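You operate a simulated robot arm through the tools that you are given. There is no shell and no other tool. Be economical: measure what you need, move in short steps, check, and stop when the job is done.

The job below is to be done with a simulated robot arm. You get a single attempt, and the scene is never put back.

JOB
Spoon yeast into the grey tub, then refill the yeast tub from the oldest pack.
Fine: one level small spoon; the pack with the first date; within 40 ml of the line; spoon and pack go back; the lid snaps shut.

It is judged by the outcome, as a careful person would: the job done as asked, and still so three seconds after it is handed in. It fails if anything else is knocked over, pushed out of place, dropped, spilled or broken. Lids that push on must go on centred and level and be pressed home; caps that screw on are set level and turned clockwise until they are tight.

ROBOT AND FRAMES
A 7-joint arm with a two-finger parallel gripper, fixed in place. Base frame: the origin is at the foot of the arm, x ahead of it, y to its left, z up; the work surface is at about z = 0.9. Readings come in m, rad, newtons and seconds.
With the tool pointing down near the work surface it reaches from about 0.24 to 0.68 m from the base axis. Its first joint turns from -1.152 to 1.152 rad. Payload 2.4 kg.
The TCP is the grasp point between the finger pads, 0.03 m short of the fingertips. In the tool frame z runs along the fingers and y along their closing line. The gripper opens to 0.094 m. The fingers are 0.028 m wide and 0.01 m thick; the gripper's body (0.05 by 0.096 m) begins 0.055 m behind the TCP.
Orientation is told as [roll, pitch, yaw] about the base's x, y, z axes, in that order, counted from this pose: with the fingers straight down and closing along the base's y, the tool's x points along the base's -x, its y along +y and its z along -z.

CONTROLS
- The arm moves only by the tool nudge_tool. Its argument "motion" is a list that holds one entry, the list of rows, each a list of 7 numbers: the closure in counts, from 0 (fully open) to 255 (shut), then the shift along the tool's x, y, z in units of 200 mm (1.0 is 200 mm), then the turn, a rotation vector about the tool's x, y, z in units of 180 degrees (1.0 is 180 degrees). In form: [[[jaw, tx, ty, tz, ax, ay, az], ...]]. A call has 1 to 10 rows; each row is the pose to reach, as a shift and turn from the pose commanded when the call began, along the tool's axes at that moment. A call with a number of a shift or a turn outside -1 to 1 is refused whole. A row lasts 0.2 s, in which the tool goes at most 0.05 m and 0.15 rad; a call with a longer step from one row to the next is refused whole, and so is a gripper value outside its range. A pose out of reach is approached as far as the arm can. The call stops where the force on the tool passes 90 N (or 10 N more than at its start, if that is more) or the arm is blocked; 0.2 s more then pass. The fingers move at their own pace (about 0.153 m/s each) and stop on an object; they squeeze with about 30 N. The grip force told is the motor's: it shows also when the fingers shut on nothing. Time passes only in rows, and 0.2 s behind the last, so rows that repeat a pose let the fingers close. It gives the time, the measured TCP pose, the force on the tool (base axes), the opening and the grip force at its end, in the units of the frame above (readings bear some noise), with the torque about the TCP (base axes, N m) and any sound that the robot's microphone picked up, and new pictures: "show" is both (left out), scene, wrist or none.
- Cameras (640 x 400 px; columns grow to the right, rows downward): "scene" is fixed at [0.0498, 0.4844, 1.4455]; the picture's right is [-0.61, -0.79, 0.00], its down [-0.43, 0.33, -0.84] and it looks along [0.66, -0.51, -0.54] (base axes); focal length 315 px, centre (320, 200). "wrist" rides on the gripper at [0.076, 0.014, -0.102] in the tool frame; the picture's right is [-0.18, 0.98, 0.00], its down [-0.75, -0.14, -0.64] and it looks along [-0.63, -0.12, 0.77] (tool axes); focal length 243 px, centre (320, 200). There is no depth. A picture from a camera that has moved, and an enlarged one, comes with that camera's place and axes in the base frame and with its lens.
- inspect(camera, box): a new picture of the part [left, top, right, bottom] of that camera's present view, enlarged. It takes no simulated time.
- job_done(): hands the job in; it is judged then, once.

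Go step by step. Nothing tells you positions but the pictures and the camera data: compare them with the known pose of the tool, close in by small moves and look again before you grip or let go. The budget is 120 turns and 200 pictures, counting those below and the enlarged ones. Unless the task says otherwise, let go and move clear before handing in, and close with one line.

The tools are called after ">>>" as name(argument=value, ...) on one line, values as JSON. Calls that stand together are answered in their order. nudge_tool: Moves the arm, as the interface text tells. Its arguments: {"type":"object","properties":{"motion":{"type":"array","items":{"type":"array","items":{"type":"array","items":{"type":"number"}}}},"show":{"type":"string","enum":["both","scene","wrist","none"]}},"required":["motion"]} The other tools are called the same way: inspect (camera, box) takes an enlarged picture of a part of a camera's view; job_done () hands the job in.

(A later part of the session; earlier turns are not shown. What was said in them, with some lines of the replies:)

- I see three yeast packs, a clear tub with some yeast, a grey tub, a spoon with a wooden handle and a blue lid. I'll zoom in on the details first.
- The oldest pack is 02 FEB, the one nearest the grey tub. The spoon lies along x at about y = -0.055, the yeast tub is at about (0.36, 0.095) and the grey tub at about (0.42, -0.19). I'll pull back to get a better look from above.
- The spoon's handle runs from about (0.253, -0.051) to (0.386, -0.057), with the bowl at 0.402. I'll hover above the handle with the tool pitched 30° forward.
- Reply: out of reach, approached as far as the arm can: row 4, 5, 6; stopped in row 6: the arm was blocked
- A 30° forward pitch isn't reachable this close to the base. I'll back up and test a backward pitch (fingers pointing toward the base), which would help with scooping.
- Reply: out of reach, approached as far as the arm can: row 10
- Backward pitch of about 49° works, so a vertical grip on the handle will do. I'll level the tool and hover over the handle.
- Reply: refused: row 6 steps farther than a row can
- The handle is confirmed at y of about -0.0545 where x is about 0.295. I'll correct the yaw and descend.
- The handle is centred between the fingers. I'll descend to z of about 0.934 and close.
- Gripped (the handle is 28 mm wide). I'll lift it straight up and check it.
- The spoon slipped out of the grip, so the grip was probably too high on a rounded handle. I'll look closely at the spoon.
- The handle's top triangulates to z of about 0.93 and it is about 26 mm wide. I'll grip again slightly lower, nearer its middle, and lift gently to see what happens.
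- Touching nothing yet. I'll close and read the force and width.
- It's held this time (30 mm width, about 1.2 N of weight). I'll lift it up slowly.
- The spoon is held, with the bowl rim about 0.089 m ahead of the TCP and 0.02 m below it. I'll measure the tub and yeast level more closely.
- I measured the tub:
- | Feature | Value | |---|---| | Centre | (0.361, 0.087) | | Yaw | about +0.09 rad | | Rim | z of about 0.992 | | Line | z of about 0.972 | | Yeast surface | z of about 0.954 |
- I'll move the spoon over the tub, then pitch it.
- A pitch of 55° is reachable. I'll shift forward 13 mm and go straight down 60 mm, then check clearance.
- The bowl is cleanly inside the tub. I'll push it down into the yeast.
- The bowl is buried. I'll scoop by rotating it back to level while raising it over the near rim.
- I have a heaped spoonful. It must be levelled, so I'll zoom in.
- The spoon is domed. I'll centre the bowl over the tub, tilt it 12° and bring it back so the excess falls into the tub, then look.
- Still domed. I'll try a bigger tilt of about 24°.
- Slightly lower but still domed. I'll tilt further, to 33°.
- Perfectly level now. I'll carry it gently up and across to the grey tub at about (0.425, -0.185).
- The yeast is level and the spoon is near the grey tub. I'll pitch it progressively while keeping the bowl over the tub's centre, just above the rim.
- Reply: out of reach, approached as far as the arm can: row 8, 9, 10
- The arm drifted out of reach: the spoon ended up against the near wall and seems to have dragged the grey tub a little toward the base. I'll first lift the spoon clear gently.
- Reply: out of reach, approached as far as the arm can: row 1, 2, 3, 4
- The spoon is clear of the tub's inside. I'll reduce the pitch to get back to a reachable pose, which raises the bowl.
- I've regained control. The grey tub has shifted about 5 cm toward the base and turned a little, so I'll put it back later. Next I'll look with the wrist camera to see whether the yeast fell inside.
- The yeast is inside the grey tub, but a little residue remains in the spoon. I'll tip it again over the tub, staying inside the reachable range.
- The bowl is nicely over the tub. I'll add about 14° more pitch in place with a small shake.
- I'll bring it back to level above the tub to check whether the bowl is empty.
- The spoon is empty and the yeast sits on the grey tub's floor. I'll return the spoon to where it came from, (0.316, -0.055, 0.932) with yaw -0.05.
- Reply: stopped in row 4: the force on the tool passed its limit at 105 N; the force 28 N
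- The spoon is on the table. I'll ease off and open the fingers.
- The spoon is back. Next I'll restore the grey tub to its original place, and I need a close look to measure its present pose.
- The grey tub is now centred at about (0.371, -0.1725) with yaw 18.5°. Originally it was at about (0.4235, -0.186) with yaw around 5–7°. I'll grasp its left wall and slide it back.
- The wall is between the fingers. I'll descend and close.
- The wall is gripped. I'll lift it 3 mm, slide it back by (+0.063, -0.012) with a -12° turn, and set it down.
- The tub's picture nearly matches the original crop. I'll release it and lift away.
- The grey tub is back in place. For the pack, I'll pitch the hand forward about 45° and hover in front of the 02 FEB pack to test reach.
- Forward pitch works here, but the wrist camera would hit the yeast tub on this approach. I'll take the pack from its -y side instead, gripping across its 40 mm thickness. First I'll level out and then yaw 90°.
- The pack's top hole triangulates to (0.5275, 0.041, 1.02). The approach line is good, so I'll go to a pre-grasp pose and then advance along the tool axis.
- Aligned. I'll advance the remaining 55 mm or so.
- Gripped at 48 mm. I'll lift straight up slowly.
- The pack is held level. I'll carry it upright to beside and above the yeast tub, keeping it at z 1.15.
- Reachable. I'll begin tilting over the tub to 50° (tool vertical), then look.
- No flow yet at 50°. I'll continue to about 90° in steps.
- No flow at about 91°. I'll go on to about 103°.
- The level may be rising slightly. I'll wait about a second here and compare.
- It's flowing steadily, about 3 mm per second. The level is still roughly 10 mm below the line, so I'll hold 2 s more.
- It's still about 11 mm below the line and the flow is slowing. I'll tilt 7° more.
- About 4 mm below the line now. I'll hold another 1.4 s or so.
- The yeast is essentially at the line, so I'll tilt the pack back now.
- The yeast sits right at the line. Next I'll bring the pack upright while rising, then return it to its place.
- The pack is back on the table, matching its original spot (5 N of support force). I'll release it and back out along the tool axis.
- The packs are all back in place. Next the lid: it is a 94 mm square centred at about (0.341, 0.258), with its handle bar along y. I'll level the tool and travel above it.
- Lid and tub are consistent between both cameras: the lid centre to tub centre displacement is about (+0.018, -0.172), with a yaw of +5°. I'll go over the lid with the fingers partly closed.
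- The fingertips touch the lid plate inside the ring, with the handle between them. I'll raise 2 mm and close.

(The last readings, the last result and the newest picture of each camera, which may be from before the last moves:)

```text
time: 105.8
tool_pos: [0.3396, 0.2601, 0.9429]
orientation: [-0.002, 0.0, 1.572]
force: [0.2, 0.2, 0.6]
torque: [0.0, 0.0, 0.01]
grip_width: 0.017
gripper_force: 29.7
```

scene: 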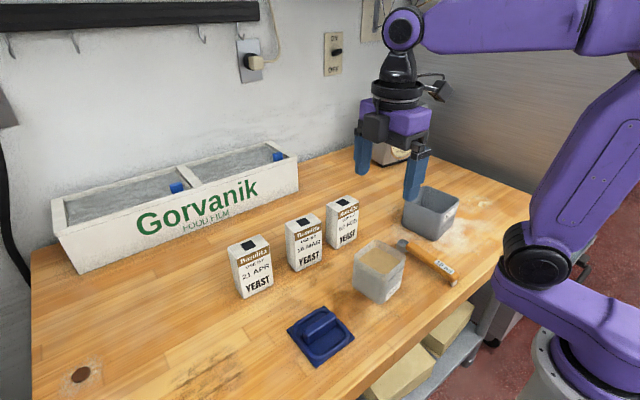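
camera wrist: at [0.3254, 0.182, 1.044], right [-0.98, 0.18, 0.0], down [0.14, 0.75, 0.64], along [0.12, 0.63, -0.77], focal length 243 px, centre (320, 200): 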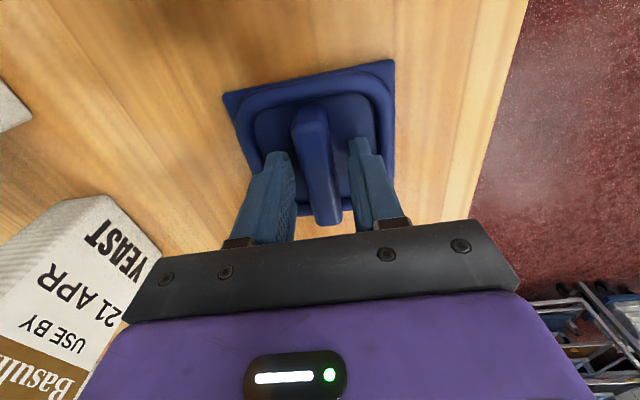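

>>> nudge_tool(motion=[[[255, 0, 0, -0.03, 0, 0, 0], [255, 0, 0, -0.08, 0, 0, 0], [255, 0, 0, -0.2, 0, 0, 0], [255, 0, 0, -0.35, 0, 0, 0], [255, 0, 0, -0.5, 0, 0, 0], [255, 0, 0, -0.65, 0, 0, 0], [255, 0, 0, -0.7, 0, 0, 0], [255, 0, 0, -0.7, 0, 0, 0]]], show="both")

>>> inspect(camera="scene", box=[250, 180, 410, 320])

```text
time: 107.6
tool_pos: [0.3388, 0.2589, 1.0837]
orientation: [-0.003, -0.001, 1.573]
force: [0.4, 0.1, -0.8]
torque: [0.01, 0.0, 0.0]
grip_width: 0.017
gripper_force: 30.3
camera wrist: at [0.3249, 0.1818, 1.1862], right [-0.98, 0.18, 0.0], down [0.14, 0.75, 0.64], along [0.12, 0.63, -0.77], focal length 243 px, centre (320, 200)
```

scene: 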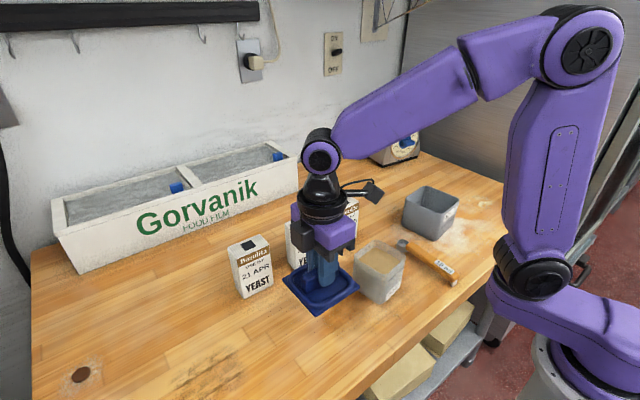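
wrist: 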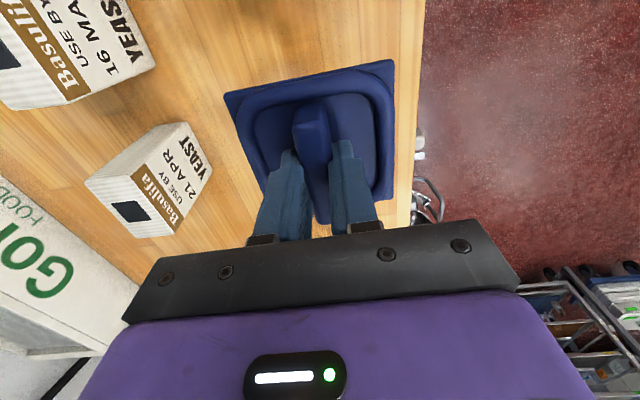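

```text
2.86 times, centred on (330, 250) of scene
camera zoom: at [0.0498, 0.4844, 1.4455], right [-0.61, -0.79, 0.0], down [-0.43, 0.33, -0.84], along [0.66, -0.51, -0.54], focal length 901 px, centre (291, 57)
```

zoom: 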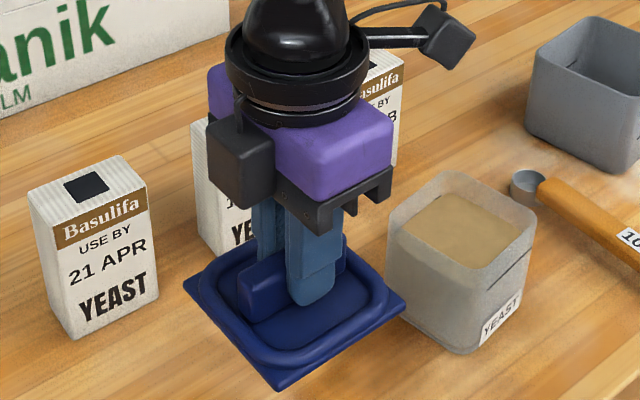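

The lid is held level and centred on the TCP. I'll move it over the tub with +5° of yaw.

>>> nudge_tool(motion=[[[255, 0.1, -0.011, 0, 0, 0, -0.004], [255, 0.25, -0.028, 0, 0, 0, -0.009], [255, 0.4, -0.045, 0, 0, 0, -0.014], [255, 0.55, -0.062, 0, 0, 0, -0.019], [255, 0.7, -0.078, 0, 0, 0, -0.024], [255, 0.82, -0.09, 0, 0, 0, -0.027], [255, 0.8625, -0.096, 0, 0, 0, -0.027], [255, 0.8625, -0.096, 0, 0, 0, -0.027]]], show="wrist")

>>> inspect(camera="scene", box=[330, 200, 430, 310])

```text
time: 109.4
tool_pos: [0.3593, 0.0836, 1.0858]
orientation: [-0.002, -0.001, 1.654]
force: [-0.1, -0.7, -0.2]
torque: [0.01, -0.02, 0.0]
grip_width: 0.0168
gripper_force: 30.2
camera wrist: at [0.3513, 0.0074, 1.1861], right [-0.99, 0.1, 0.0], down [0.08, 0.76, 0.64], along [0.07, 0.64, -0.77], focal length 243 px, centre (320, 200)
```

wrist: 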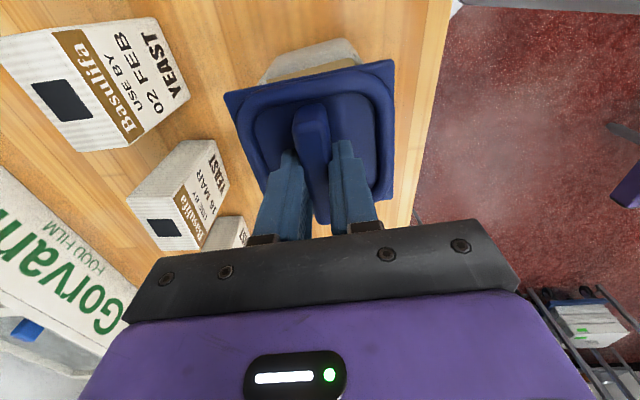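

```text
3.64 times, centred on (380, 255) of scene
camera zoom: at [0.0498, 0.4844, 1.4455], right [-0.61, -0.79, 0.0], down [-0.43, 0.33, -0.84], along [0.66, -0.51, -0.54], focal length 1147 px, centre (102, 0)
```

zoom: 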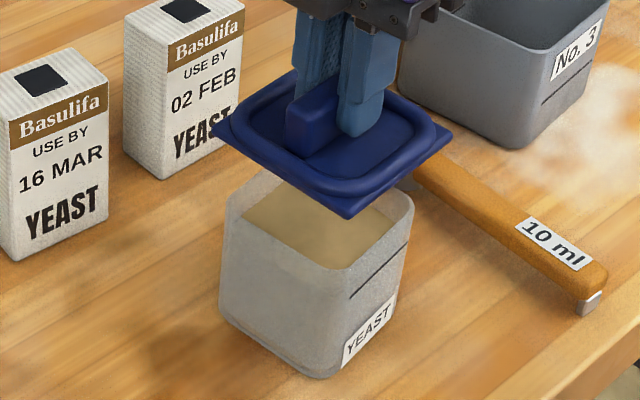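

The lid is centred over the tub within about 2 mm. I'll lower it to just above the rim.

>>> nudge_tool(motion=[[[255, 0.005, -0.003, 0.08, 0, 0, 0], [255, 0.005, -0.003, 0.15, 0, 0, 0], [255, 0.005, -0.003, 0.2, 0, 0, 0], [255, 0.005, -0.003, 0.22, 0, 0, 0], [255, 0.005, -0.003, 0.22, 0, 0, 0]]], show="none")

>>> inspect(camera="scene", box=[340, 215, 420, 305])

```text
time: 110.6
tool_pos: [0.36, 0.0831, 1.0393]
orientation: [-0.001, -0.001, 1.655]
force: [0.3, 0.6, -0.4]
torque: [0.0, 0.0, 0.01]
grip_width: 0.0169
gripper_force: 30.1
```

```text
4.44 times, centred on (380, 260) of scene
camera zoom: at [0.0498, 0.4844, 1.4455], right [-0.61, -0.79, 0.0], down [-0.43, 0.33, -0.84], along [0.66, -0.51, -0.54], focal length 1402 px, centre (53, -67)
```

zoom: 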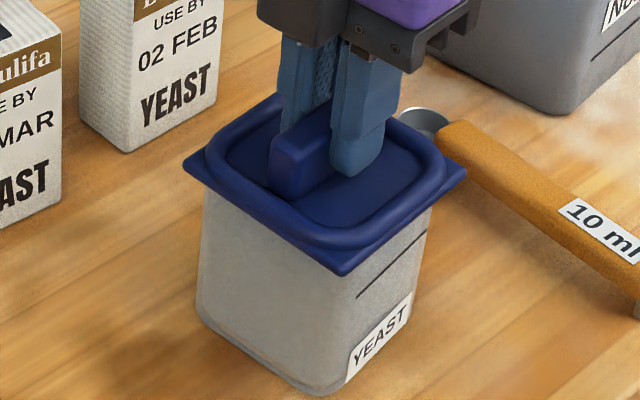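

It looks centred. I'll lower in small steps, watching the force and sound.

>>> nudge_tool(motion=[[[255, 0, 0, 0.012, 0, 0, 0], [255, 0, 0, 0.022, 0, 0, 0], [255, 0, 0, 0.032, 0, 0, 0], [255, 0, 0, 0.032, 0, 0, 0]]], show="none")

>>> inspect(camera="scene", box=[340, 215, 420, 305])

```text
time: 111.6
tool_pos: [0.3597, 0.0839, 1.033]
orientation: [-0.005, 0.0, 1.654]
force: [3.0, -1.8, 11.6]
torque: [-0.21, 0.08, 0.03]
grip_width: 0.0171
gripper_force: 29.7
heard: snap
```

```text
4.44 times, centred on (380, 260) of scene
camera zoom: at [0.0498, 0.4843, 1.4456], right [-0.61, -0.79, 0.0], down [-0.43, 0.33, -0.84], along [0.66, -0.51, -0.54], focal length 1402 px, centre (53, -67)
```

zoom: 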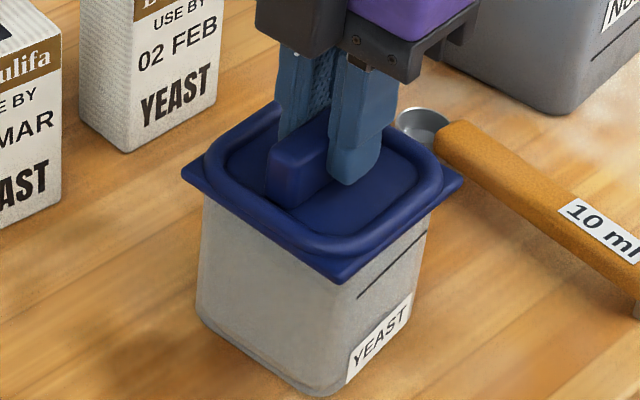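

I heard a snap, and the lid looks level. I'll give it a slight extra press, then release and move up.

>>> nudge_tool(motion=[[[255, 0, 0, 0.008, 0, 0, 0], [255, 0, 0, 0.014, 0, 0, 0], [255, 0, 0, 0.014, 0, 0, 0]]], show="none")

>>> inspect(camera="scene", box=[340, 215, 420, 305])

```text
time: 112.4
tool_pos: [0.3613, 0.0835, 1.0323]
orientation: [-0.01, -0.001, 1.654]
force: [-6.7, -8.1, 65.6]
torque: [-0.21, 0.15, 0.04]
grip_width: 0.0173
gripper_force: 30.0
```

```text
4.44 times, centred on (380, 260) of scene
camera zoom: at [0.0489, 0.484, 1.4457], right [-0.61, -0.79, 0.0], down [-0.43, 0.33, -0.84], along [0.66, -0.51, -0.54], focal length 1402 px, centre (53, -67)
```

zoom: 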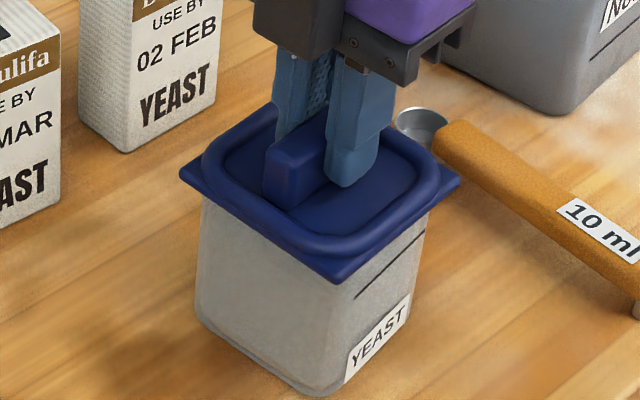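

The lid held firm at about 65 N without moving further, so it is home. I'll ease off, open just enough to clear the handle and rise.

>>> nudge_tool(motion=[[[255, 0, 0, -0.012, 0, 0, 0], [220, 0, 0, -0.012, 0, 0, 0], [170, 0, 0, -0.012, 0, 0, 0], [165, 0, 0, -0.012, 0, 0, 0], [165, 0, 0, -0.1, 0, 0, 0], [165, 0, 0, -0.3, 0, 0, 0], [165, 0, 0, -0.5, 0, 0, 0], [165, 0, 0, -0.7, 0, 0, 0]]], show="both")

>>> inspect(camera="scene", box=[330, 180, 480, 310])

```text
time: 114.2
tool_pos: [0.359, 0.0834, 1.17]
orientation: [0.0, 0.0, 1.655]
force: [0.5, 0.1, -0.5]
torque: [-0.01, -0.02, 0.0]
grip_width: 0.0332
gripper_force: 0.0
camera wrist: at [0.3514, 0.0066, 1.2731], right [-0.99, 0.1, 0.0], down [0.08, 0.76, 0.64], along [0.07, 0.64, -0.77], focal length 243 px, centre (320, 200)
```

scene: 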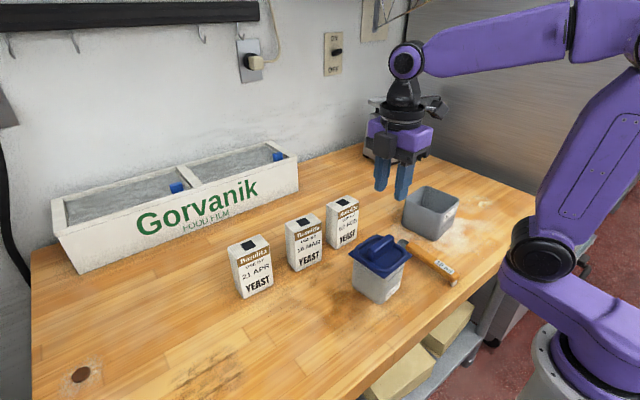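
wrist: 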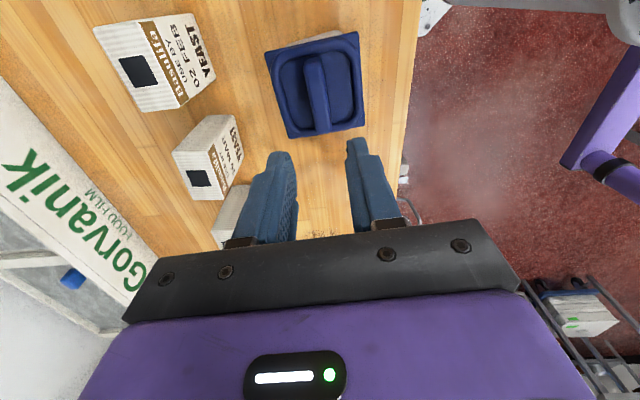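

```text
3.08 times, centred on (405, 245) of scene
camera zoom: at [0.0498, 0.4844, 1.4455], right [-0.61, -0.79, 0.0], down [-0.43, 0.33, -0.84], along [0.66, -0.51, -0.54], focal length 970 px, centre (58, 62)
```

zoom: 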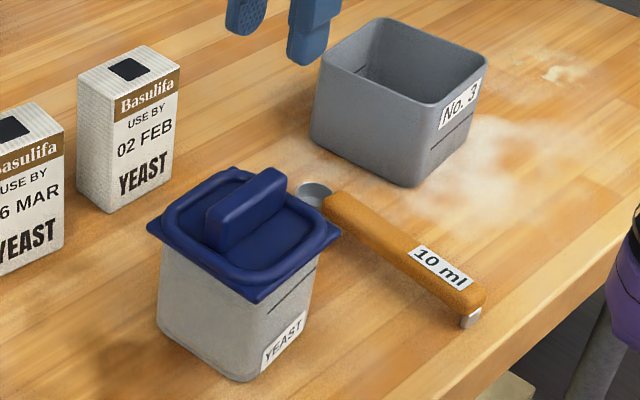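

The lid is on level and snapped shut. The spoon, pack and both tubs are in place, and the arm is clear, so I'm handing in.

>>> job_done()

```text
The job is handed in.
```

The job is done and handed in: one level 10 ml spoon of yeast is in the grey tub, and the yeast tub is refilled to its line from the 02 FEB pack. Its lid snapped shut, and the spoon and pack are back in place. While emptying the spoon I dragged the grey tub about 5 cm and slid it back to within roughly 5 mm, and the yeast tub also ended up about 5 mm from where it started.
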